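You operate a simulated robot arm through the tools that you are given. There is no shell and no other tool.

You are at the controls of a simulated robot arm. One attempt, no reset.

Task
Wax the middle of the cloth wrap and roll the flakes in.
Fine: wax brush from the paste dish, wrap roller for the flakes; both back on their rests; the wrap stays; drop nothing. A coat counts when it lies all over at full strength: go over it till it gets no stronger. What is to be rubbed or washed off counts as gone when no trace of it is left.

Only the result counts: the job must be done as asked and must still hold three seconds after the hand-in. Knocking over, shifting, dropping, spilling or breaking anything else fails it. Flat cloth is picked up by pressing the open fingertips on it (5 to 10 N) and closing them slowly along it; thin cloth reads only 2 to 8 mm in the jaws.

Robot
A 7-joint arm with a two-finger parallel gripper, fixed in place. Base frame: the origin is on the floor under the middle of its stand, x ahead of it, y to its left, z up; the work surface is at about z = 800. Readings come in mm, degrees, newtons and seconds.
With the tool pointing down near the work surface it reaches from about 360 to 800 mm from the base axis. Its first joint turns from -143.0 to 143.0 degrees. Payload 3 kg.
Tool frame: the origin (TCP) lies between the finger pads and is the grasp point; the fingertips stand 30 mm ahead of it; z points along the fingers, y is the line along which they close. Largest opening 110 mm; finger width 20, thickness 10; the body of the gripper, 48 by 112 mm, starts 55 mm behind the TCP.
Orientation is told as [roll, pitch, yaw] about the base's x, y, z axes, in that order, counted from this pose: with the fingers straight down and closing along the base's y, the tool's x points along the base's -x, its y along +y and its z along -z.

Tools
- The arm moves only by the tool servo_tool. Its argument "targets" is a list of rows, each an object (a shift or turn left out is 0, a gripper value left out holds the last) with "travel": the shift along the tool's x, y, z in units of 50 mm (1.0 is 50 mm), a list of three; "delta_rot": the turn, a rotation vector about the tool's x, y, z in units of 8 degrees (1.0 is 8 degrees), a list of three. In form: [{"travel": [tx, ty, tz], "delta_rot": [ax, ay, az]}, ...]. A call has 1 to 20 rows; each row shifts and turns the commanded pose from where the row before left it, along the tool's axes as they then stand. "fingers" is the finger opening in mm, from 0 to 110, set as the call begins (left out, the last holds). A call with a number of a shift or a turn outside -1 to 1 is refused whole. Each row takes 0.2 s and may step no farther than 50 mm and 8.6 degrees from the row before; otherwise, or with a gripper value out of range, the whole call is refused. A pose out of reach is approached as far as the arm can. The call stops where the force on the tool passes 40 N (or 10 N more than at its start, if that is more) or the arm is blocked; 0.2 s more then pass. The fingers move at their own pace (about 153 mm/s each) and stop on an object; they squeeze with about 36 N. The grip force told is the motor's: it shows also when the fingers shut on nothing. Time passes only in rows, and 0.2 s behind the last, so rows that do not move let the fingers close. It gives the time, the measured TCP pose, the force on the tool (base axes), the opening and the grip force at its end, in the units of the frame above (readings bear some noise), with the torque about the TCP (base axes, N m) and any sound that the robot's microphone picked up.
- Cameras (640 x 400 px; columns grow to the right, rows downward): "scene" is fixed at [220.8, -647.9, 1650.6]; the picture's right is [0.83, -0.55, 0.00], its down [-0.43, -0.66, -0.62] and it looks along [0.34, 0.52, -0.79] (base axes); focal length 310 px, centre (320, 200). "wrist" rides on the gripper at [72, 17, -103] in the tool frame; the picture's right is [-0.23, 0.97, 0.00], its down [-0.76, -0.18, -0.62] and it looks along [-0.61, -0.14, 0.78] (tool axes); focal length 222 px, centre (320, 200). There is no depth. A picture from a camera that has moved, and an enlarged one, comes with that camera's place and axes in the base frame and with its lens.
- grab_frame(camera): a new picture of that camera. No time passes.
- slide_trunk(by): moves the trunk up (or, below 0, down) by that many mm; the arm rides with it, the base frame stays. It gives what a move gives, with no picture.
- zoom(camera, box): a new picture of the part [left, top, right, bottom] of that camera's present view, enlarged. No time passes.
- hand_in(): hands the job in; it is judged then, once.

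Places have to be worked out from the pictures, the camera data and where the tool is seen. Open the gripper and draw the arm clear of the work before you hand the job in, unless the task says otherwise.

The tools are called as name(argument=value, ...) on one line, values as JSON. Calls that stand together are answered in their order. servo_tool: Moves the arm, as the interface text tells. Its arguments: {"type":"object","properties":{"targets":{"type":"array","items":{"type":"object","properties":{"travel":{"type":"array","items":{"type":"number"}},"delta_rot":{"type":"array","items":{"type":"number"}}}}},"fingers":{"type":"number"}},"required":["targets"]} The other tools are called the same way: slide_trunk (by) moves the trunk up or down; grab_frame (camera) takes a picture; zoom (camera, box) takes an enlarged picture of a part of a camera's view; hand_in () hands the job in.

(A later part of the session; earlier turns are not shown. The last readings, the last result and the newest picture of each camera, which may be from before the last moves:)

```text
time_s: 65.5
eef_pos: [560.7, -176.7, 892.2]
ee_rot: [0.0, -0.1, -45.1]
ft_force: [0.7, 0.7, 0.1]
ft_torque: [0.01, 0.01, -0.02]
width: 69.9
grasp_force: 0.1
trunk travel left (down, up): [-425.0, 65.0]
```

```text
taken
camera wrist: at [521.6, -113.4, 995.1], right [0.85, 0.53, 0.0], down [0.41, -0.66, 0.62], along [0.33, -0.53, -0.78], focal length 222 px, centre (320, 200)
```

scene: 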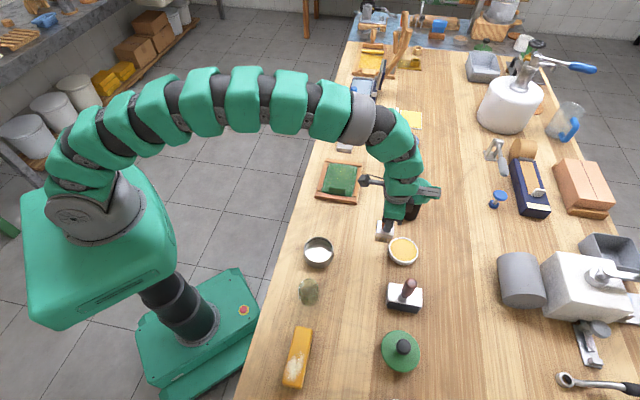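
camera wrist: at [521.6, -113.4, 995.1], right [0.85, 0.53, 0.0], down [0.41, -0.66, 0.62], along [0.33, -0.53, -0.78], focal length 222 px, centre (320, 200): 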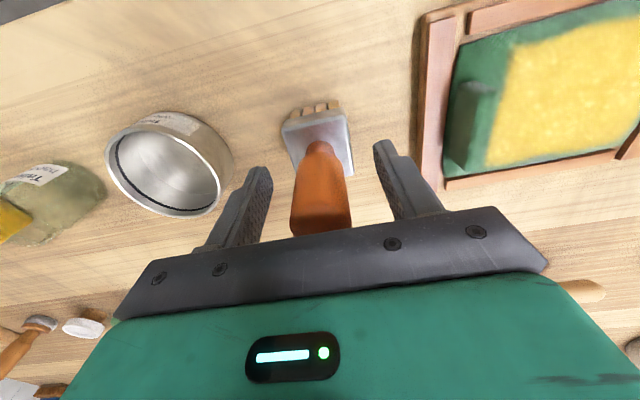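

The brush stands upright on its spot, released. I rise clear and move above the roller (estimated centre s≈48.5, w≈777, handle top z≈914).

servo_tool(targets=[{"travel": [0, 0, -0.3]}, {"travel": [0, 0, -0.8]}, {"travel": [0, 0, -0.9]}, {"travel": [0, 0, -0.2]}, {"travel": [-0.3, -0.26, 0]}, {"travel": [-0.6, -0.525, 0]}, {"travel": [-0.6, -0.525, 0]}, {"travel": [-0.6, -0.525, 0]}, {"travel": [-0.6, -0.525, 0]}, {"travel": [-0.6, -0.525, 0]}, {"travel": [-0.6, -0.525, 0]}, {"travel": [-0.6, -0.525, 0]}, {"travel": [-0.6, -0.515, 0]}, {"travel": [0, 0, 0]}], fingers=80)

grab_frame(camera="wrist")

zoom(camera="scene", box=[295, 150, 435, 330])

```text
time_s: 68.5
eef_pos: [582.9, -514.0, 1000.6]
ee_rot: [0.1, 0.2, -44.9]
ft_force: [0.2, 0.1, -0.3]
ft_torque: [-0.01, 0.0, 0.04]
width: 80.1
grasp_force: 0.0
trunk travel left (down, up): [-425.0, 65.0]
```

```text
taken
camera wrist: at [544.0, -451.1, 1104.7], right [0.85, 0.53, 0.0], down [0.41, -0.67, 0.62], along [0.33, -0.53, -0.78], focal length 222 px, centre (320, 200)
```

wrist: 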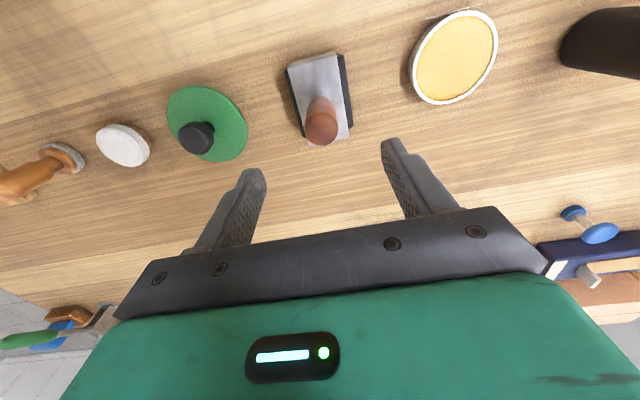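

```text
2.22 times, centred on (365, 240) of scene
camera zoom: at [220.8, -647.9, 1650.6], right [0.83, -0.55, 0.0], down [-0.43, -0.66, -0.62], along [0.34, 0.52, -0.79], focal length 689 px, centre (220, 111)
```

zoom: 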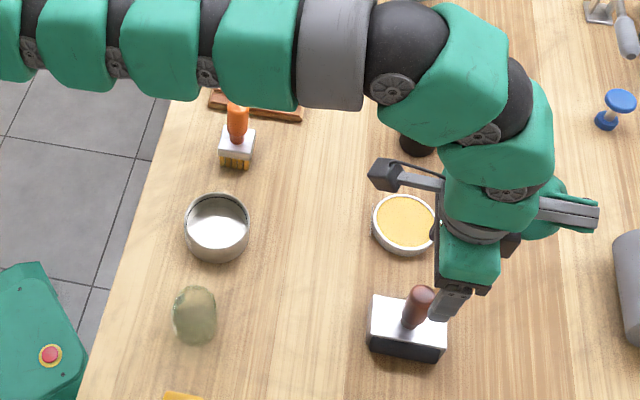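

The brush is standing well at its rest. I zoom on the roller below the gripper.

zoom(camera="wrist", box=[260, 40, 380, 150])

```text
3.64 times, centred on (320, 95) of wrist
camera zoom: at [544.0, -451.1, 1104.7], right [0.85, 0.53, 0.0], down [0.41, -0.67, 0.62], along [0.33, -0.53, -0.78], focal length 808 px, centre (320, 582)
```

zoom: 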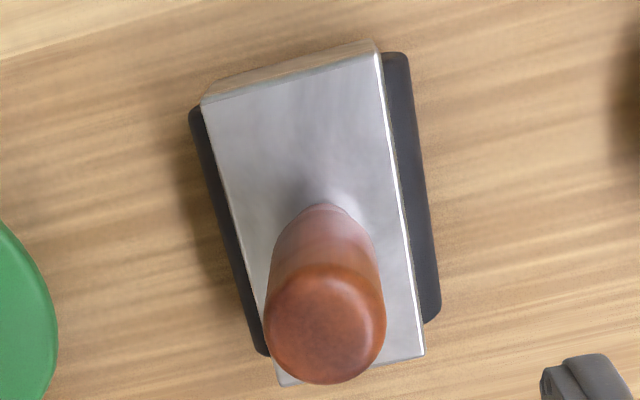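

The roller box is about 51 × 90 mm, centred near s≈50, w≈776; handle ~30 mm. I want to understand the black roller's profile, so I zoom in the scene view.

zoom(camera="scene", box=[382, 272, 426, 316])

zoom(camera="wrist", box=[280, 45, 360, 105])

```text
9.09 times, centred on (404, 294) of scene
camera zoom: at [220.8, -647.9, 1650.6], right [0.83, -0.55, 0.0], down [-0.43, -0.66, -0.62], along [0.34, 0.52, -0.79], focal length 2819 px, centre (-444, -654)
```

zoom: 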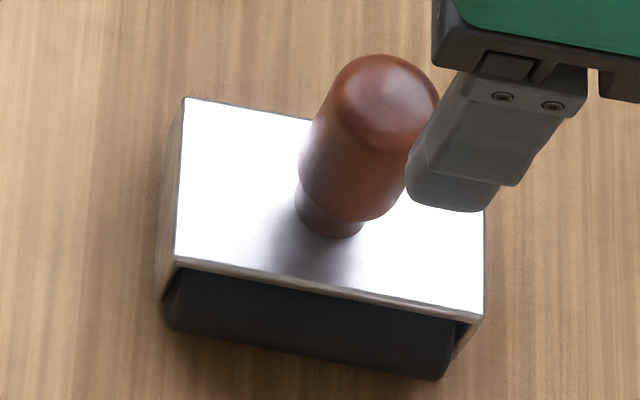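

```text
6.67 times, centred on (320, 75) of wrist
camera zoom: at [544.0, -451.1, 1104.7], right [0.85, 0.53, 0.0], down [0.41, -0.67, 0.62], along [0.33, -0.53, -0.78], focal length 1481 px, centre (320, 1033)
```

zoom: 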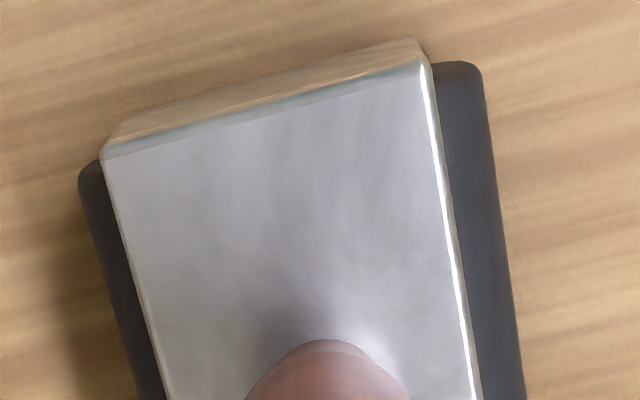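

The housing carries wide black rollers (about s 17–84) under a plate at z≈842; the handle (30 mm) stands at s≈50, w≈776 with its top near 914. I descend around the handle to TCP z≈889.

servo_tool(targets=[{"travel": [0, 0.026, 0.5]}, {"travel": [0, 0, 0.6]}, {"travel": [0, 0, 0.6]}, {"travel": [0, 0, 0.5]}, {"travel": [0, 0, 0]}])

grab_frame(camera="wrist")

zoom(camera="scene", box=[372, 252, 436, 316])

```text
time_s: 69.7
eef_pos: [585.3, -514.2, 892.7]
ee_rot: [0.0, 0.0, -45.2]
ft_force: [0.3, -0.2, 0.5]
ft_torque: [-0.04, -0.04, -0.01]
width: 80.1
grasp_force: 0.1
trunk travel left (down, up): [-425.0, 65.0]
```

```text
taken
camera wrist: at [545.5, -450.0, 995.3], right [0.85, 0.53, 0.0], down [0.41, -0.66, 0.62], along [0.33, -0.53, -0.78], focal length 222 px, centre (320, 200)
```

wrist: 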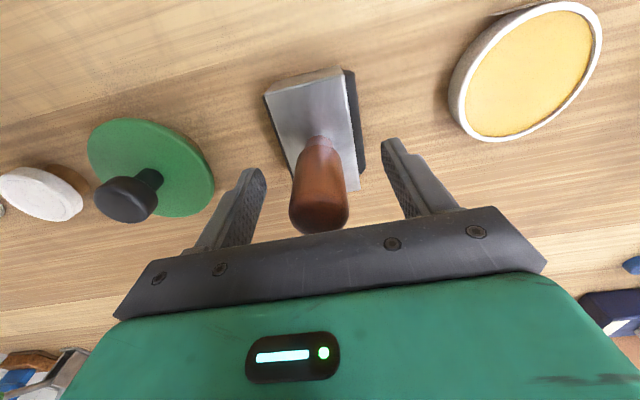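

```text
6.25 times, centred on (404, 284) of scene
camera zoom: at [220.8, -647.9, 1650.6], right [0.83, -0.55, 0.0], down [-0.43, -0.66, -0.62], along [0.34, 0.52, -0.79], focal length 1938 px, centre (-205, -325)
```

zoom: 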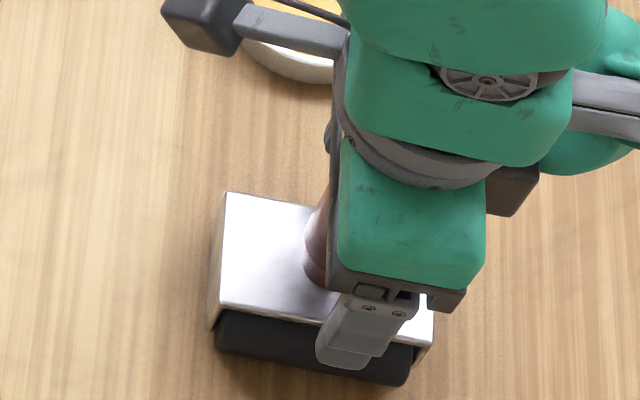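

The handle is centred between the fingers. I close on it.

servo_tool(targets=[{"travel": [0, 0, 0.03]}, {"travel": [0, 0, 0]}, {"travel": [0, 0, 0]}, {"travel": [0, 0, 0]}], fingers=0)

zoom(camera="wrist", box=[230, 40, 410, 250])

```text
time_s: 70.7
eef_pos: [585.0, -513.2, 890.4]
ee_rot: [0.1, 0.0, -45.0]
ft_force: [-0.5, -0.6, 7.2]
ft_torque: [0.06, 0.09, 0.0]
width: 29.4
grasp_force: 36.0
trunk travel left (down, up): [-425.0, 65.0]
```

```text
1.90 times, centred on (320, 145) of wrist
camera zoom: at [545.2, -450.0, 994.0], right [0.85, 0.53, 0.0], down [0.41, -0.66, 0.62], along [0.33, -0.53, -0.78], focal length 423 px, centre (320, 305)
```

zoom: 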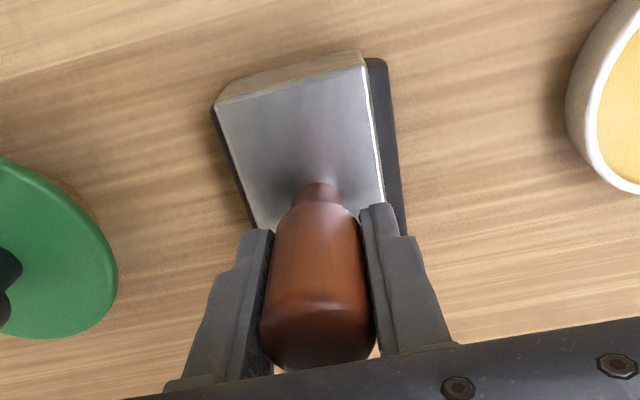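

Gripped (29.4 mm). Roller rest recorded at TCP ≈ (585.0, -513.2, 890.4). I lift it straight up and check.

servo_tool(targets=[{"travel": [0, 0, -0.2]}, {"travel": [0, 0, -0.5]}, {"travel": [0, 0, -0.7]}, {"travel": [0, 0, -0.7]}, {"travel": [0, 0, 0]}])

grab_frame(camera="wrist")

zoom(camera="scene", box=[360, 210, 440, 310])

```text
time_s: 71.8
eef_pos: [583.1, -514.4, 994.4]
ee_rot: [0.0, 0.1, -45.0]
ft_force: [0.0, -0.3, -2.2]
ft_torque: [-0.03, 0.01, 0.0]
width: 29.3
grasp_force: 35.7
trunk travel left (down, up): [-425.0, 65.0]
```

```text
taken
camera wrist: at [544.0, -450.2, 1098.0], right [0.85, 0.53, 0.0], down [0.41, -0.66, 0.62], along [0.33, -0.53, -0.78], focal length 222 px, centre (320, 200)
```

wrist: 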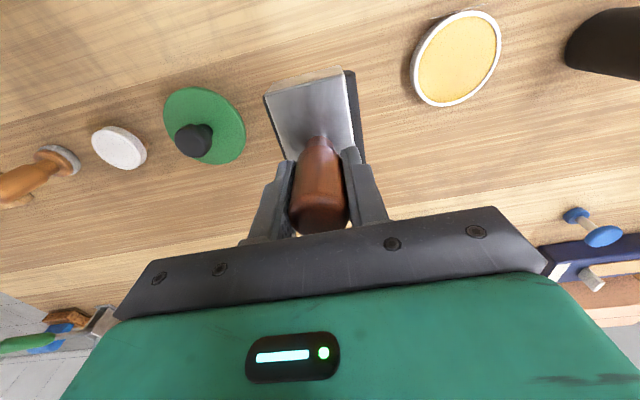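

```text
4.00 times, centred on (400, 260) of scene
camera zoom: at [220.8, -647.9, 1650.6], right [0.83, -0.55, 0.0], down [-0.43, -0.66, -0.62], along [0.34, 0.52, -0.79], focal length 1240 px, centre (0, -40)
```

zoom: 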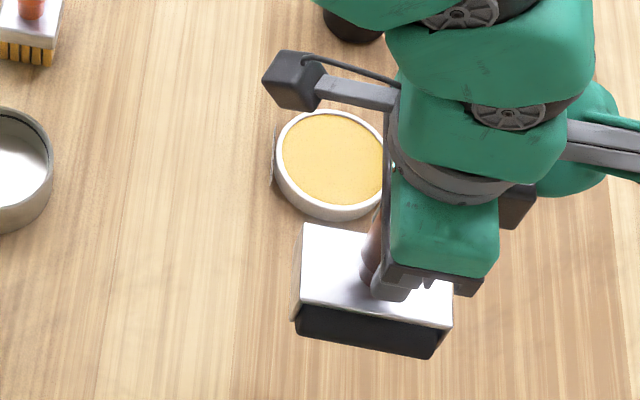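

The roller hangs level. I carry it at z≈995 over to the middle of the wrap.

servo_tool(targets=[{"travel": [0.19, 0.33, 0]}, {"travel": [0.4155, 0.7227, 0]}, {"travel": [0.4155, 0.7227, 0]}, {"travel": [0.4155, 0.7227, 0]}, {"travel": [0.4155, 0.7227, 0]}, {"travel": [0.4155, 0.7227, 0]}, {"travel": [0.4155, 0.7227, 0]}, {"travel": [0.4155, 0.7227, 0]}, {"travel": [0.4155, 0.7227, 0]}, {"travel": [0.4155, 0.7227, 0]}, {"travel": [0.4155, 0.7227, 0]}, {"travel": [0.4155, 0.7227, 0]}, {"travel": [0, 0, 0]}, {"travel": [0, 0, 0]}])

grab_frame(camera="wrist")

zoom(camera="scene", box=[300, 130, 380, 214])

```text
time_s: 74.8
eef_pos: [709.3, -52.0, 996.0]
ee_rot: [0.0, 0.0, -45.0]
ft_force: [-0.1, -0.3, -1.3]
ft_torque: [-0.02, 0.0, 0.0]
width: 29.4
grasp_force: 36.0
trunk travel left (down, up): [-425.0, 65.0]
```

```text
taken
camera wrist: at [668.6, 11.8, 1099.3], right [0.85, 0.53, 0.0], down [0.41, -0.66, 0.62], along [0.33, -0.53, -0.78], focal length 222 px, centre (320, 200)
```

wrist: 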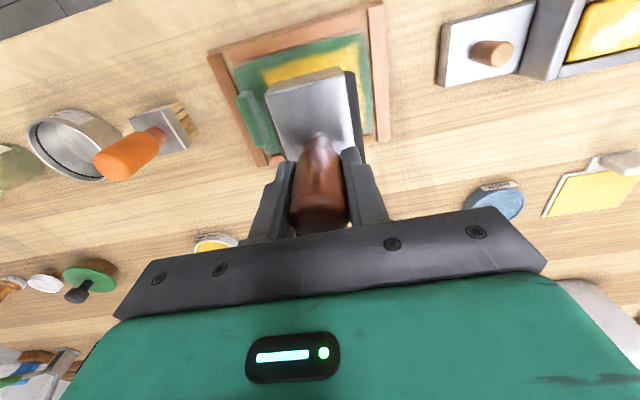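

```text
4.76 times, centred on (340, 172) of scene
camera zoom: at [220.8, -647.9, 1650.6], right [0.83, -0.55, 0.0], down [-0.43, -0.66, -0.62], along [0.34, 0.52, -0.79], focal length 1476 px, centre (225, 333)
```

zoom: 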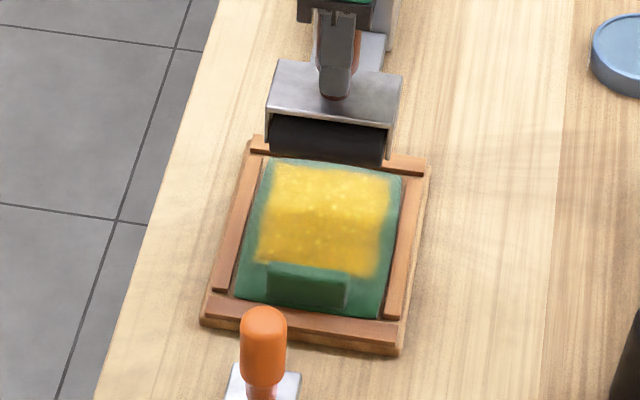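

Aligned over the wrap middle. I descend to about 8 mm above the cloth.

servo_tool(targets=[{"travel": [0, 0, 0.4]}, {"travel": [0, 0, 0.5]}, {"travel": [0, 0, 0.4]}, {"travel": [0, 0, 0.2]}, {"travel": [0, 0, 0]}])

zoom(camera="scene", box=[310, 140, 374, 214])

zoom(camera="wrist", box=[200, 0, 420, 200])

```text
time_s: 76.0
eef_pos: [709.1, -51.8, 920.2]
ee_rot: [-0.1, 0.0, -44.9]
ft_force: [-0.5, -1.1, -1.8]
ft_torque: [-0.01, 0.02, 0.02]
width: 29.3
grasp_force: 35.8
trunk travel left (down, up): [-425.0, 65.0]
```

```text
5.41 times, centred on (342, 177) of scene
camera zoom: at [220.8, -647.9, 1650.6], right [0.83, -0.55, 0.0], down [-0.43, -0.66, -0.62], along [0.34, 0.52, -0.79], focal length 1676 px, centre (201, 324)
```

zoom: 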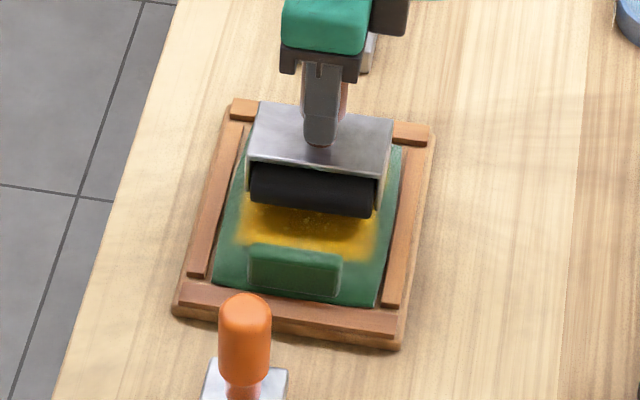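

```text
2.00 times, centred on (310, 100) of wrist
camera zoom: at [669.3, 11.2, 1023.5], right [0.85, 0.53, 0.0], down [0.41, -0.66, 0.62], along [0.33, -0.53, -0.78], focal length 444 px, centre (340, 400)
```

zoom: 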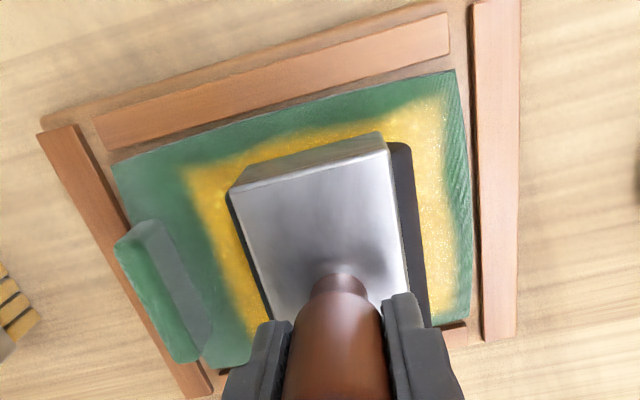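

The roller fits between the slats. I lower in small steps to contact.

servo_tool(targets=[{"travel": [0, 0, 0.02]}, {"travel": [0, 0, 0.02]}, {"travel": [0, 0, 0.02]}, {"travel": [0, 0, 0.02]}, {"travel": [0, 0, 0.02]}, {"travel": [0, 0, 0]}])

```text
time_s: 77.5
eef_pos: [709.8, -53.0, 914.5]
ee_rot: [0.0, 0.0, -45.1]
ft_force: [0.3, -0.2, -2.1]
ft_torque: [-0.03, -0.02, -0.01]
width: 29.1
grasp_force: 36.0
trunk travel left (down, up): [-425.0, 65.0]
```

servo_tool(targets=[{"travel": [0, 0, 0.02]}, {"travel": [0, 0, 0.02]}, {"travel": [0, 0, 0.01]}, {"travel": [0, 0, 0]}])

```text
time_s: 78.5
eef_pos: [708.3, -53.4, 911.9]
ee_rot: [0.0, 0.1, -45.0]
ft_force: [0.7, 0.4, -2.8]
ft_torque: [-0.03, 0.0, -0.01]
width: 29.2
grasp_force: 36.4
trunk travel left (down, up): [-425.0, 65.0]
```

servo_tool(targets=[{"travel": [0, 0, 0.016]}, {"travel": [0, 0, 0.01]}, {"travel": [0, 0, 0]}])

```text
time_s: 79.2
eef_pos: [709.3, -53.1, 910.8]
ee_rot: [-0.1, 0.0, -45.1]
ft_force: [0.2, 0.5, -1.7]
ft_torque: [-0.02, -0.04, 0.06]
width: 29.1
grasp_force: 36.0
trunk travel left (down, up): [-425.0, 65.0]
```

servo_tool(targets=[{"travel": [0, 0, 0.016]}, {"travel": [0, 0, 0]}])

```text
time_s: 79.8
eef_pos: [709.4, -53.6, 910.8]
ee_rot: [0.1, 0.0, -45.0]
ft_force: [0.8, -0.8, 0.5]
ft_torque: [-0.07, -0.04, 0.0]
width: 29.2
grasp_force: 35.7
trunk travel left (down, up): [-425.0, 65.0]
```

Contact begins. I press slightly more and check the force.

servo_tool(targets=[{"travel": [0, 0, 0.012]}, {"travel": [0, 0, 0]}])

zoom(camera="scene", box=[310, 140, 374, 214])

```text
time_s: 80.5
eef_pos: [708.7, -53.6, 910.9]
ee_rot: [0.2, 0.0, -45.0]
ft_force: [0.1, -0.2, 5.7]
ft_torque: [-0.03, 0.02, 0.01]
width: 29.1
grasp_force: 36.2
trunk travel left (down, up): [-425.0, 65.0]
```

```text
5.41 times, centred on (342, 177) of scene
camera zoom: at [220.8, -647.9, 1650.6], right [0.83, -0.55, 0.0], down [-0.43, -0.66, -0.62], along [0.34, 0.52, -0.79], focal length 1676 px, centre (201, 324)
```

zoom: 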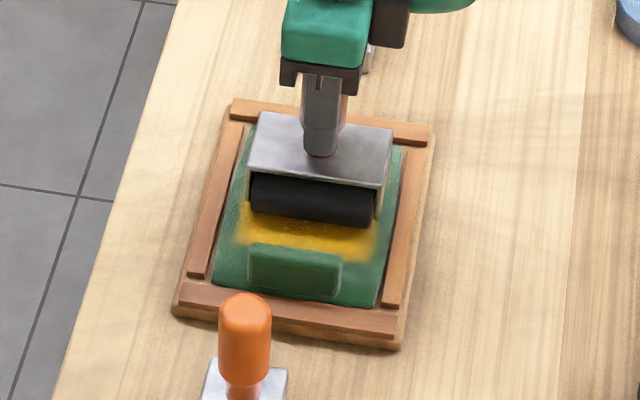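

About 8 N net contact. I roll toward the tab, stopping with the black roller edge a few millimetres short of it (s≈428), and check.

servo_tool(targets=[{"travel": [0, -0.16, 0]}, {"travel": [0, -0.18, 0]}, {"travel": [0, -0.18, 0]}, {"travel": [0, -0.16, 0]}, {"travel": [0, 0, 0]}])

zoom(camera="scene", box=[310, 140, 374, 214])

zoom(camera="wrist", box=[200, 0, 460, 200])

```text
time_s: 81.7
eef_pos: [685.0, -77.1, 909.7]
ee_rot: [0.1, 0.0, -45.0]
ft_force: [3.8, 1.6, 9.1]
ft_torque: [0.05, -0.24, -0.04]
width: 28.9
grasp_force: 36.7
trunk travel left (down, up): [-425.0, 65.0]
```

```text
5.41 times, centred on (342, 177) of scene
camera zoom: at [220.8, -647.9, 1650.6], right [0.83, -0.55, 0.0], down [-0.43, -0.66, -0.62], along [0.34, 0.52, -0.79], focal length 1676 px, centre (201, 324)
```

zoom: 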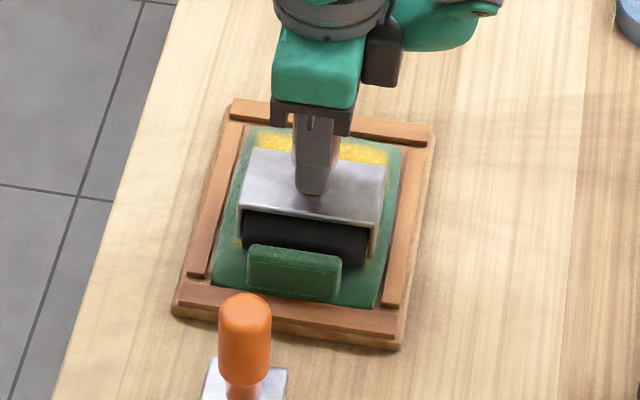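

```text
2.00 times, centred on (330, 100) of wrist
camera zoom: at [645.8, -13.3, 1013.7], right [0.85, 0.53, 0.0], down [0.41, -0.66, 0.62], along [0.33, -0.53, -0.78], focal length 444 px, centre (300, 400)
```

zoom: 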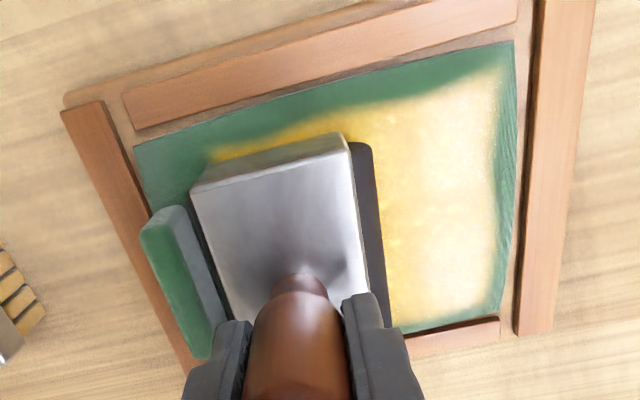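

The wax under the roller's path has turned paler, so rolling is having an effect. I roll back toward the far end (s≈497) and check.

servo_tool(targets=[{"travel": [0, 0.19, 0]}, {"travel": [0, 0.19, 0]}, {"travel": [0, 0.19, 0.002]}, {"travel": [0, 0.19, 0.002]}, {"travel": [0, 0.19, 0.002]}, {"travel": [0, 0.19, 0.002]}, {"travel": [0, 0.19, 0.002]}, {"travel": [0, 0, 0]}])

zoom(camera="scene", box=[310, 140, 374, 214])

zoom(camera="wrist", box=[140, 0, 400, 200])

```text
time_s: 83.5
eef_pos: [733.2, -29.4, 910.1]
ee_rot: [0.1, 0.0, -45.0]
ft_force: [-2.8, -4.9, 8.8]
ft_torque: [-0.35, 0.23, -0.01]
width: 29.4
grasp_force: 36.3
trunk travel left (down, up): [-425.0, 65.0]
```

```text
5.41 times, centred on (342, 177) of scene
camera zoom: at [220.8, -647.9, 1650.6], right [0.83, -0.55, 0.0], down [-0.43, -0.66, -0.62], along [0.34, 0.52, -0.79], focal length 1676 px, centre (201, 324)
```

zoom: 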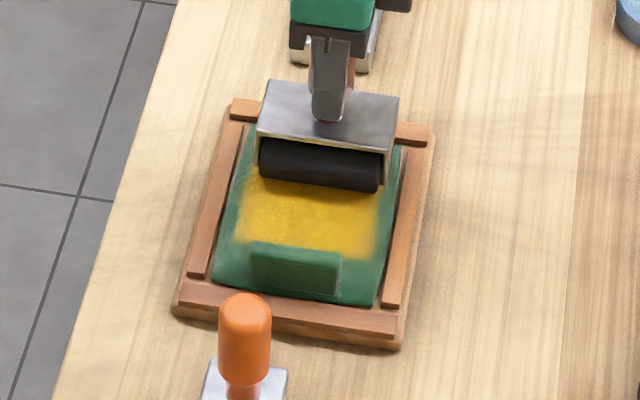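

```text
2.00 times, centred on (270, 100) of wrist
camera zoom: at [692.6, 33.9, 1013.7], right [0.85, 0.53, 0.0], down [0.41, -0.67, 0.62], along [0.33, -0.53, -0.78], focal length 444 px, centre (420, 400)
```

zoom: 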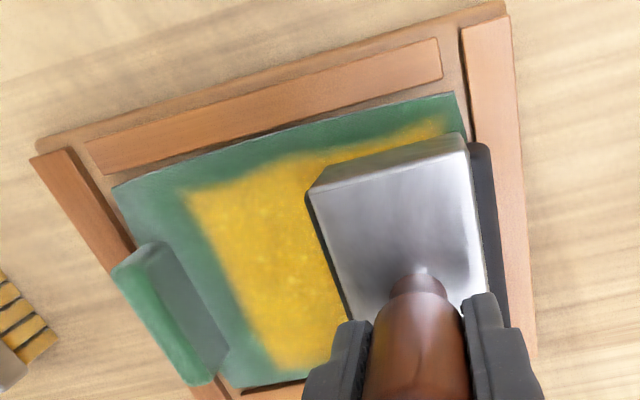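

The pale tone was only glare; the flakes have faded a lot under the roller. I continue with a pass offset slightly toward the robot, and another offset the other way.

servo_tool(targets=[{"travel": [0.1, 0, -0.006]}, {"travel": [0, -0.2, -0.001]}, {"travel": [0, -0.2, -0.001]}, {"travel": [0, -0.2, -0.001]}, {"travel": [0, -0.2, -0.001]}, {"travel": [0, -0.2, -0.001]}, {"travel": [0, -0.2, -0.001]}, {"travel": [0, -0.16, 0]}, {"travel": [-0.1, 0, 0]}, {"travel": [-0.1, 0, 0]}, {"travel": [0, 0.2, 0.001]}, {"travel": [0, 0.2, 0.001]}, {"travel": [0, 0.2, 0.001]}, {"travel": [0, 0.2, 0.001]}, {"travel": [0, 0.2, 0.001]}, {"travel": [0, 0.2, 0.001]}, {"travel": [0, 0.16, 0]}, {"travel": [0, 0, 0]}])

zoom(camera="scene", box=[310, 140, 374, 214])

zoom(camera="wrist", box=[140, 0, 400, 200])

```text
time_s: 87.2
eef_pos: [735.4, -33.5, 910.5]
ee_rot: [0.1, 0.1, -45.0]
ft_force: [-5.3, -5.5, 10.1]
ft_torque: [-0.38, 0.41, 0.0]
width: 28.9
grasp_force: 36.2
trunk travel left (down, up): [-425.0, 65.0]
```

```text
5.41 times, centred on (342, 177) of scene
camera zoom: at [220.8, -647.9, 1650.6], right [0.83, -0.55, 0.0], down [-0.43, -0.66, -0.62], along [0.34, 0.52, -0.79], focal length 1676 px, centre (201, 324)
```

zoom: 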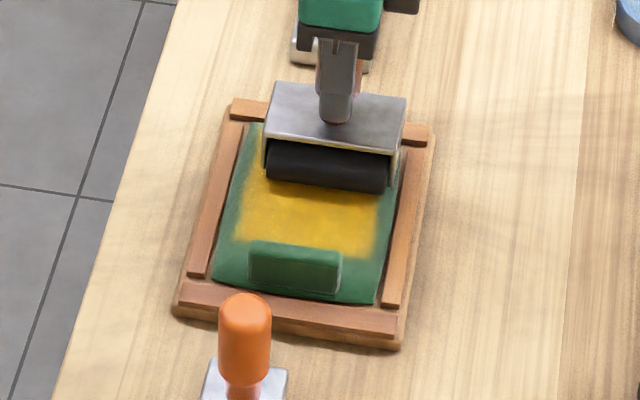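

```text
2.00 times, centred on (270, 100) of wrist
camera zoom: at [695.6, 30.1, 1013.6], right [0.85, 0.53, 0.0], down [0.41, -0.67, 0.62], along [0.33, -0.53, -0.78], focal length 444 px, centre (420, 400)
```

zoom: 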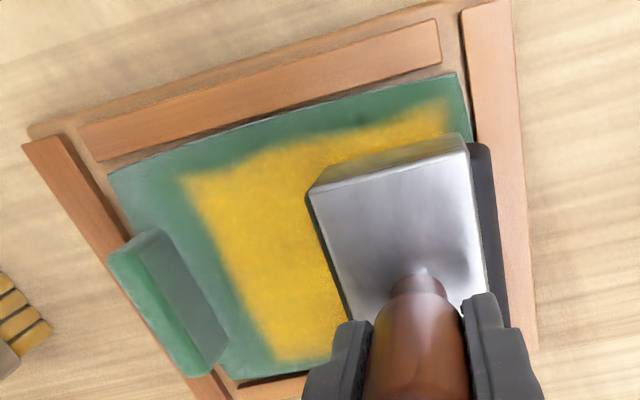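

The flakes are gone in the visible part. I lift gently and move aside to inspect the whole patch.

servo_tool(targets=[{"travel": [0, -0.02, -0.02]}, {"travel": [0, 0, -0.1]}, {"travel": [0, 0, -0.4]}, {"travel": [0, 0, -0.6]}, {"travel": [0, 0, -0.5]}, {"travel": [-0.5, -0.5, 0]}, {"travel": [-0.5, -0.6, 0]}, {"travel": [-0.5, -0.6, 0]}, {"travel": [-0.6, -0.5, 0]}, {"travel": [0, 0, 0]}])

zoom(camera="scene", box=[310, 150, 374, 214])

zoom(camera="scene", box=[320, 155, 364, 190])

grab_frame(camera="wrist")

```text
time_s: 89.5
eef_pos: [731.8, -185.8, 989.8]
ee_rot: [0.0, 0.0, -45.0]
ft_force: [-0.5, -1.1, -2.3]
ft_torque: [0.01, -0.01, -0.04]
width: 29.3
grasp_force: 36.0
trunk travel left (down, up): [-425.0, 65.0]
```

```text
6.25 times, centred on (342, 182) of scene
camera zoom: at [220.8, -647.9, 1650.6], right [0.83, -0.55, 0.0], down [-0.43, -0.66, -0.62], along [0.34, 0.52, -0.79], focal length 1938 px, centre (182, 312)
```

zoom: 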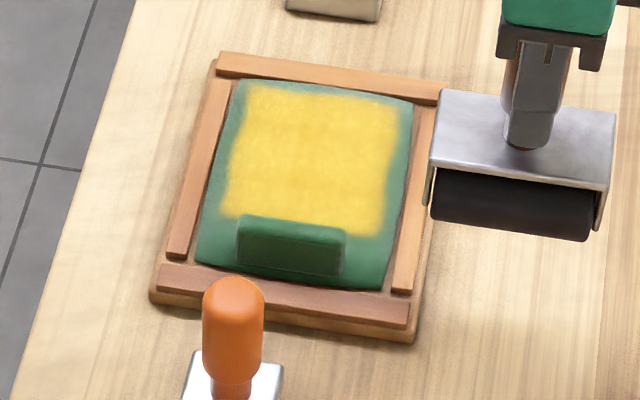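

```text
11.43 times, centred on (342, 172) of scene
camera zoom: at [220.8, -647.9, 1650.6], right [0.83, -0.55, 0.0], down [-0.43, -0.66, -0.62], along [0.34, 0.52, -0.79], focal length 3543 px, centre (69, 514)
```

zoom: 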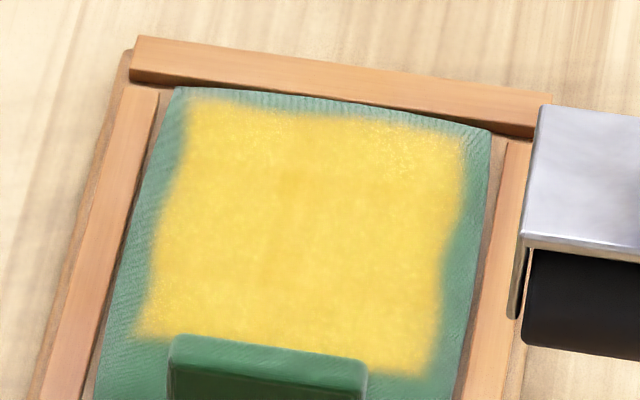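

```text
taken
camera wrist: at [692.8, -122.1, 1094.6], right [0.85, 0.53, 0.0], down [0.41, -0.66, 0.62], along [0.33, -0.53, -0.78], focal length 222 px, centre (320, 200)
```

wrist: 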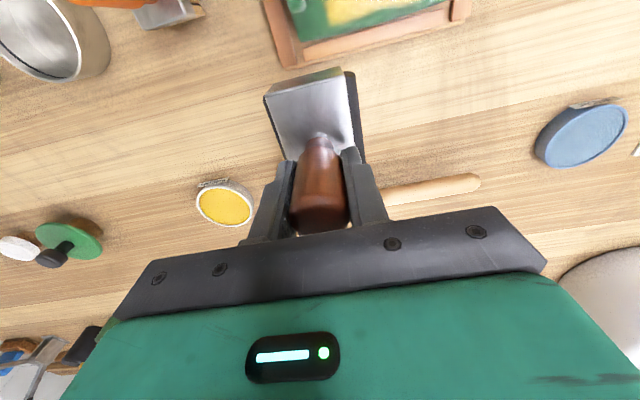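

The flakes have vanished in the middle, but I see a faint grain near the edges and corners. I zoom harder to judge whether traces remain.

zoom(camera="scene", box=[330, 160, 354, 175])

zoom(camera="scene", box=[328, 172, 352, 187])

```text
16.00 times, centred on (342, 168) of scene
camera zoom: at [220.8, -647.9, 1650.6], right [0.83, -0.55, 0.0], down [-0.43, -0.66, -0.62], along [0.34, 0.52, -0.79], focal length 4961 px, centre (-32, 720)
```

zoom: 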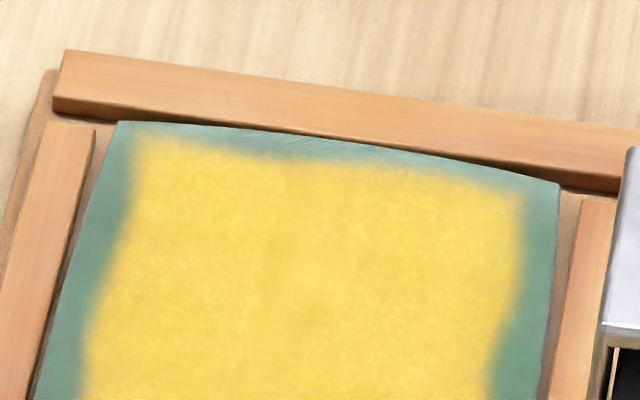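

```text
16.00 times, centred on (340, 180) of scene
camera zoom: at [220.8, -647.9, 1650.6], right [0.83, -0.55, 0.0], down [-0.43, -0.66, -0.62], along [0.34, 0.52, -0.79], focal length 4961 px, centre (0, 528)
```

zoom: 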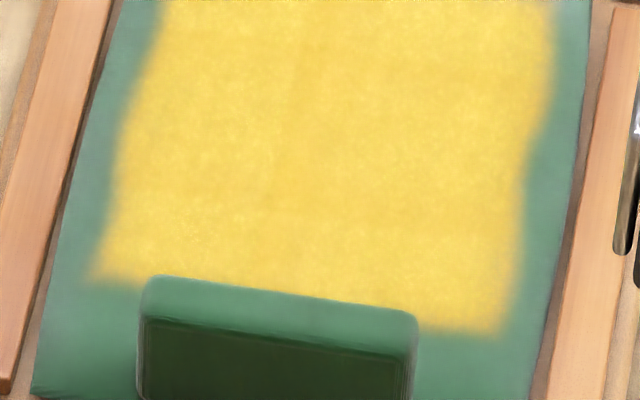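

No flake dots remain, only slightly paler mottling near the borders. To be thorough I will roll again with more overlap toward each edge. I return above the patch, offset toward the robot-side lane.

servo_tool(targets=[{"travel": [0.4, 0.25, 0]}, {"travel": [0.65, 0.43, 0]}, {"travel": [0.65, 0.43, 0]}, {"travel": [0.66, 0.43, 0]}, {"travel": [0, 0, 0]}, {"travel": [0, 0, 0.5]}, {"travel": [0, 0, 0.5]}, {"travel": [0, 0, 0.4]}, {"travel": [0, 0, 0.1]}, {"travel": [0, 0, 0]}])

zoom(camera="wrist", box=[200, 0, 420, 200])

```text
time_s: 91.7
eef_pos: [701.8, -48.6, 915.1]
ee_rot: [-0.1, 0.0, -45.0]
ft_force: [0.0, 0.9, -1.8]
ft_torque: [-0.03, 0.03, 0.0]
width: 29.0
grasp_force: 36.2
trunk travel left (down, up): [-425.0, 65.0]
```

```text
2.00 times, centred on (310, 100) of wrist
camera zoom: at [663.0, 15.4, 1018.7], right [0.85, 0.53, 0.0], down [0.41, -0.66, 0.62], along [0.33, -0.53, -0.78], focal length 444 px, centre (340, 400)
```

zoom: 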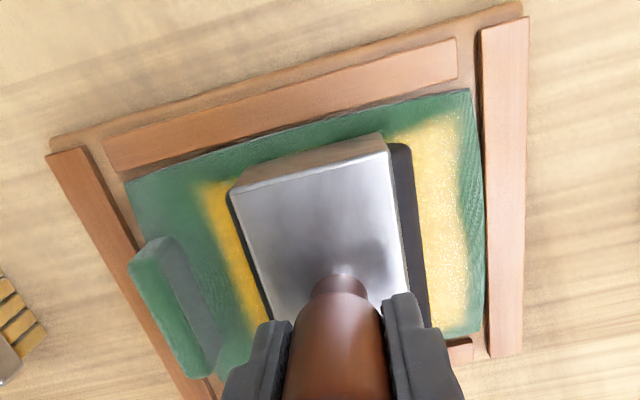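

Positioned at s≈462, w≈531. I lower to contact again.

servo_tool(targets=[{"travel": [0, 0, 0.03]}, {"travel": [0, 0, 0.03]}, {"travel": [0, 0, 0.02]}, {"travel": [0, 0, 0.01]}, {"travel": [0, 0, 0]}])

```text
time_s: 92.8
eef_pos: [703.0, -48.5, 911.5]
ee_rot: [0.0, 0.0, -44.9]
ft_force: [-0.5, -0.2, -1.8]
ft_torque: [0.02, 0.04, -0.02]
width: 29.0
grasp_force: 35.8
trunk travel left (down, up): [-425.0, 65.0]
```

servo_tool(targets=[{"travel": [0, 0, 0.014]}, {"travel": [0, 0, 0]}])

```text
time_s: 93.5
eef_pos: [701.7, -48.8, 910.9]
ee_rot: [0.0, 0.0, -45.0]
ft_force: [-1.2, 0.3, -0.6]
ft_torque: [-0.03, 0.05, 0.0]
width: 29.3
grasp_force: 35.8
trunk travel left (down, up): [-425.0, 65.0]
```

servo_tool(targets=[{"travel": [0, 0, 0.012]}, {"travel": [0, -0.175, 0]}, {"travel": [0, -0.175, 0]}, {"travel": [0, -0.175, 0]}, {"travel": [0, -0.175, 0]}, {"travel": [0, 0, 0]}])

zoom(camera="wrist", box=[200, 0, 460, 200])

zoom(camera="scene", box=[310, 140, 374, 214])

```text
time_s: 94.8
eef_pos: [677.3, -72.1, 910.5]
ee_rot: [0.0, 0.0, -44.9]
ft_force: [4.6, 3.7, 11.4]
ft_torque: [0.24, -0.25, 0.02]
width: 29.2
grasp_force: 36.0
trunk travel left (down, up): [-425.0, 65.0]
```

```text
2.00 times, centred on (330, 100) of wrist
camera zoom: at [637.9, -9.0, 1013.6], right [0.85, 0.53, 0.0], down [0.41, -0.66, 0.62], along [0.33, -0.53, -0.78], focal length 444 px, centre (300, 400)
```

zoom: 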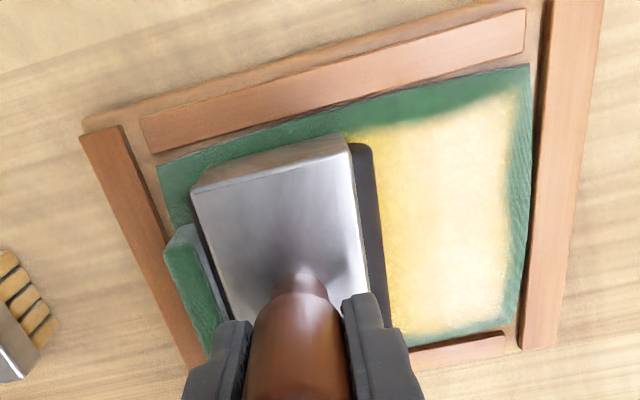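

```text
5.41 times, centred on (342, 177) of scene
camera zoom: at [220.8, -647.9, 1650.6], right [0.83, -0.55, 0.0], down [-0.43, -0.66, -0.62], along [0.34, 0.52, -0.79], focal length 1676 px, centre (201, 324)
```

zoom: 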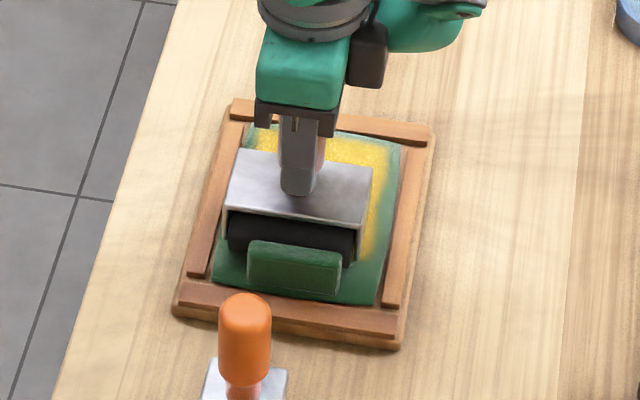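

Net force about 13 N here, roller just short of the tab. I roll to the far end (s≈502), then shift to the far lane (w≈547) there.

servo_tool(targets=[{"travel": [0, 0.19, -0.004]}, {"travel": [0, 0.19, 0]}, {"travel": [0, 0.19, 0]}, {"travel": [0, 0.19, 0.001]}, {"travel": [0, 0.19, 0.002]}, {"travel": [0, 0.19, 0.002]}, {"travel": [0, 0.19, 0.002]}, {"travel": [0, 0.16, 0.001]}, {"travel": [0, 0, 0]}])

zoom(camera="wrist", box=[140, 0, 400, 200])

zoom(camera="scene", box=[310, 140, 374, 214])

```text
time_s: 96.8
eef_pos: [730.2, -19.8, 910.0]
ee_rot: [0.1, 0.0, -45.0]
ft_force: [-0.5, -5.3, 5.4]
ft_torque: [-0.36, 0.11, -0.01]
width: 29.3
grasp_force: 36.2
trunk travel left (down, up): [-425.0, 65.0]
```

```text
2.00 times, centred on (270, 100) of wrist
camera zoom: at [690.8, 43.4, 1013.7], right [0.85, 0.53, 0.0], down [0.41, -0.66, 0.62], along [0.33, -0.53, -0.78], focal length 444 px, centre (420, 400)
```

zoom: 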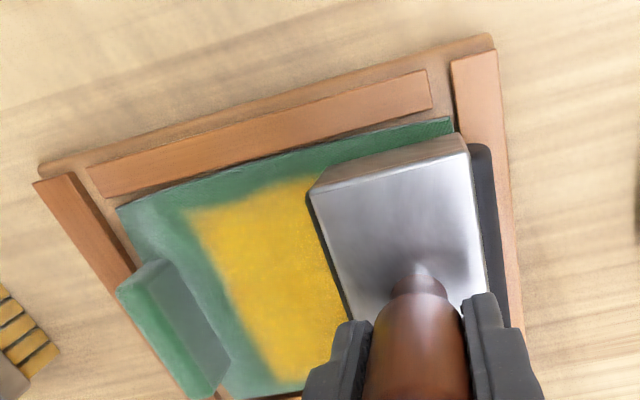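

```text
5.41 times, centred on (342, 177) of scene
camera zoom: at [220.8, -647.9, 1650.6], right [0.83, -0.55, 0.0], down [-0.43, -0.66, -0.62], along [0.34, 0.52, -0.79], focal length 1676 px, centre (201, 324)
```

zoom: 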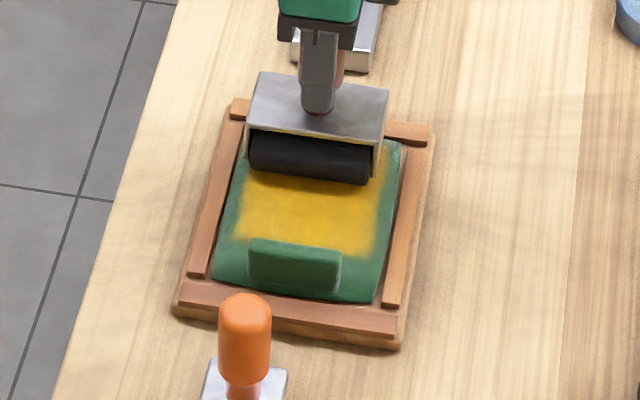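

I hop to the far lane (lift 2 mm, shift to w≈547, set down) and roll toward the tab and back.

servo_tool(targets=[{"travel": [0, 0, -0.04]}, {"travel": [-0.17, 0, 0]}, {"travel": [-0.17, 0, 0]}, {"travel": [0, 0, 0.02]}, {"travel": [0, 0, 0.02]}, {"travel": [0, -0.19, -0.001]}, {"travel": [0, -0.19, -0.002]}, {"travel": [0, -0.19, -0.002]}, {"travel": [0, -0.19, -0.002]}, {"travel": [0, -0.19, -0.001]}, {"travel": [0, -0.19, 0]}, {"travel": [0, -0.19, 0]}, {"travel": [0, -0.16, 0]}, {"travel": [0, 0, 0]}])

zoom(camera="scene", box=[310, 140, 374, 214])

```text
time_s: 99.8
eef_pos: [688.7, -84.7, 910.2]
ee_rot: [-0.1, 0.1, -45.0]
ft_force: [0.4, 2.4, 5.7]
ft_torque: [0.15, 0.06, 0.03]
width: 29.5
grasp_force: 35.6
trunk travel left (down, up): [-425.0, 65.0]
```

```text
5.41 times, centred on (342, 177) of scene
camera zoom: at [220.8, -647.9, 1650.6], right [0.83, -0.55, 0.0], down [-0.43, -0.66, -0.62], along [0.34, 0.52, -0.79], focal length 1676 px, centre (201, 324)
```

zoom: 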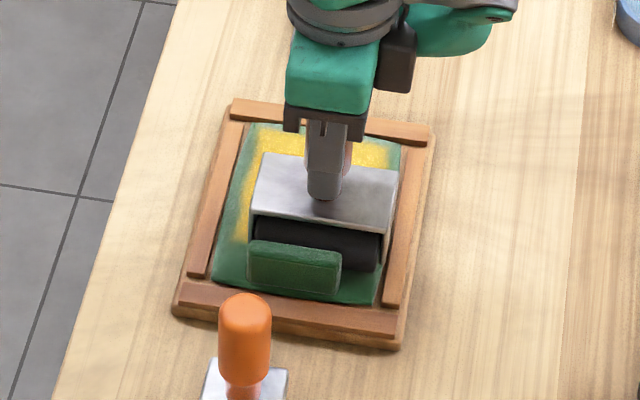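

Good. I roll back to the far end, then lift off and step aside to inspect.

servo_tool(targets=[{"travel": [0, 0.19, 0]}, {"travel": [0, 0.19, 0]}, {"travel": [0, 0.19, 0]}, {"travel": [0, 0.19, 0.001]}, {"travel": [0, 0.19, 0.002]}, {"travel": [0, 0.19, 0.002]}, {"travel": [0, 0.19, 0.002]}, {"travel": [0, 0.18, 0.001]}, {"travel": [0, -0.03, -0.02]}, {"travel": [0, 0, -0.1]}, {"travel": [0, 0, -0.4]}, {"travel": [0, 0, -0.6]}, {"travel": [0, 0, -0.5]}, {"travel": [-0.5, -0.5, 0]}, {"travel": [-0.5, -0.6, 0]}, {"travel": [-0.5, -0.6, 0]}, {"travel": [-0.6, -0.5, 0]}, {"travel": [0, 0, 0]}])

zoom(camera="scene", box=[310, 150, 374, 214])

zoom(camera="scene", box=[320, 155, 364, 190])

zoom(camera="scene", box=[328, 172, 352, 187])

zoom(camera="scene", box=[330, 160, 354, 175])

```text
time_s: 103.7
eef_pos: [737.7, -185.0, 989.3]
ee_rot: [0.0, -0.1, -45.0]
ft_force: [0.7, -0.7, -1.4]
ft_torque: [0.01, 0.0, 0.01]
width: 29.2
grasp_force: 36.4
trunk travel left (down, up): [-425.0, 65.0]
```

```text
6.25 times, centred on (342, 182) of scene
camera zoom: at [220.8, -647.9, 1650.6], right [0.83, -0.55, 0.0], down [-0.43, -0.66, -0.62], along [0.34, 0.52, -0.79], focal length 1938 px, centre (182, 312)
```

zoom: 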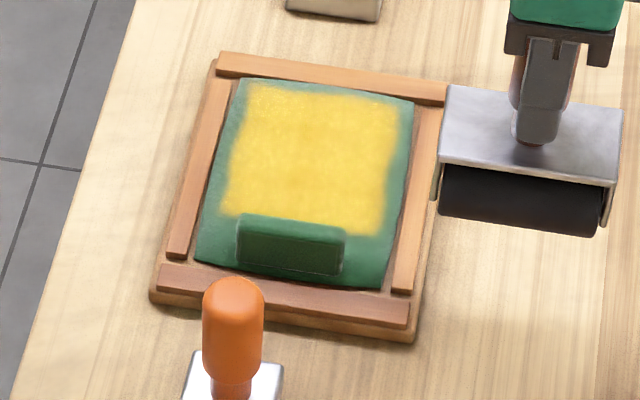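

```text
11.43 times, centred on (342, 172) of scene
camera zoom: at [220.8, -647.9, 1650.6], right [0.83, -0.55, 0.0], down [-0.43, -0.66, -0.62], along [0.34, 0.52, -0.79], focal length 3543 px, centre (69, 514)
```

zoom: 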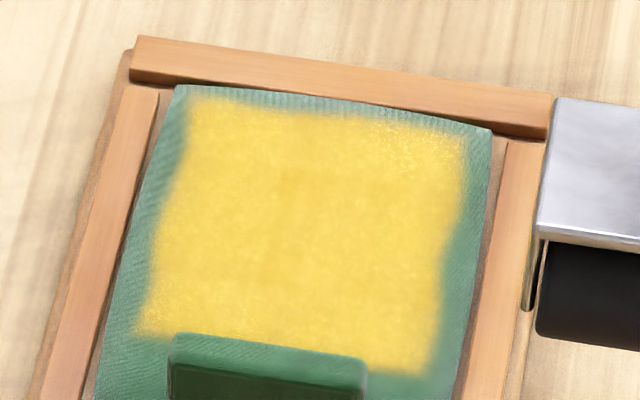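

```text
16.00 times, centred on (340, 180) of scene
camera zoom: at [220.8, -647.9, 1650.6], right [0.83, -0.55, 0.0], down [-0.43, -0.66, -0.62], along [0.34, 0.52, -0.79], focal length 4961 px, centre (0, 528)
```

zoom: 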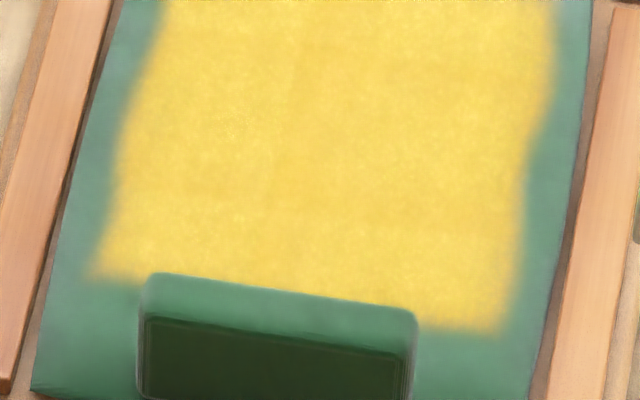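

```text
16.00 times, centred on (342, 168) of scene
camera zoom: at [220.8, -647.9, 1650.6], right [0.83, -0.55, 0.0], down [-0.43, -0.66, -0.62], along [0.34, 0.52, -0.79], focal length 4961 px, centre (-32, 720)
```

zoom: 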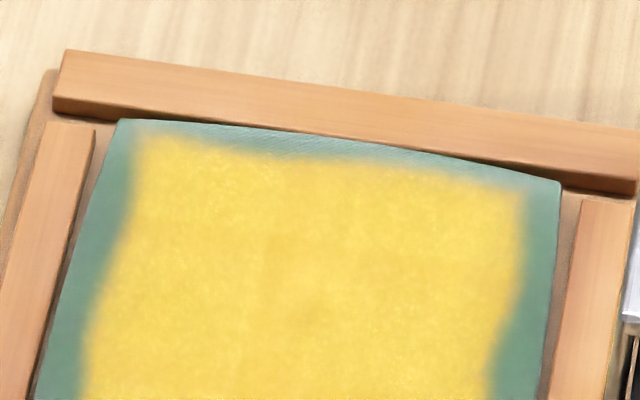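

The patch looks unchanged by the second rolling, i.e. no flakes left. I take a closer wrist-camera look by moving so the wrap appears unobstructed in the upper part of the view.

servo_tool(targets=[{"travel": [0.2, 0.5, 0]}, {"travel": [0.3, 0.6, 0]}, {"travel": [0.1, 0.3, 0]}, {"travel": [0, 0, 0]}])

zoom(camera="wrist", box=[200, 0, 400, 120])

zoom(camera="wrist", box=[240, 0, 340, 70])

```text
time_s: 104.7
eef_pos: [766.2, -115.0, 991.2]
ee_rot: [0.0, -0.1, -45.0]
ft_force: [0.6, 0.4, -1.3]
ft_torque: [-0.03, 0.01, -0.03]
width: 29.3
grasp_force: 36.2
trunk travel left (down, up): [-425.0, 65.0]
```

```text
3.20 times, centred on (300, 60) of wrist
camera zoom: at [727.2, -50.1, 1094.2], right [0.85, 0.53, 0.0], down [0.41, -0.66, 0.62], along [0.33, -0.53, -0.78], focal length 711 px, centre (384, 648)
```

zoom: 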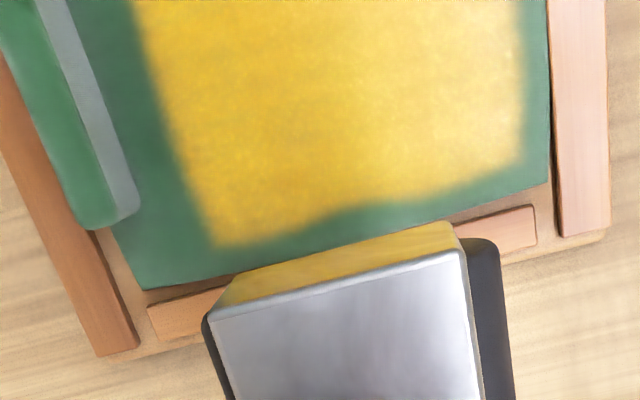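

```text
5.71 times, centred on (290, 35) of wrist
camera zoom: at [727.2, -50.1, 1094.2], right [0.85, 0.53, 0.0], down [0.41, -0.66, 0.62], along [0.33, -0.53, -0.78], focal length 1269 px, centre (491, 1143)
```

zoom: 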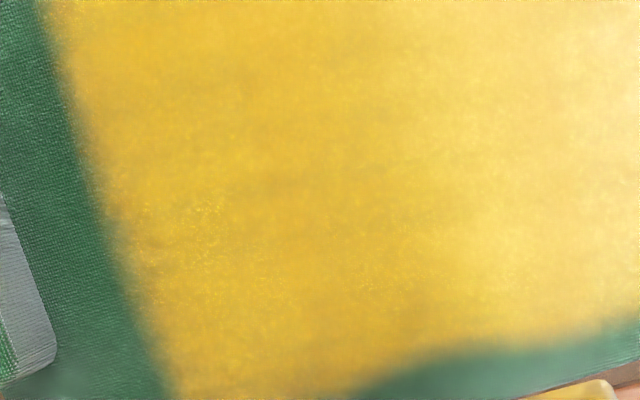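

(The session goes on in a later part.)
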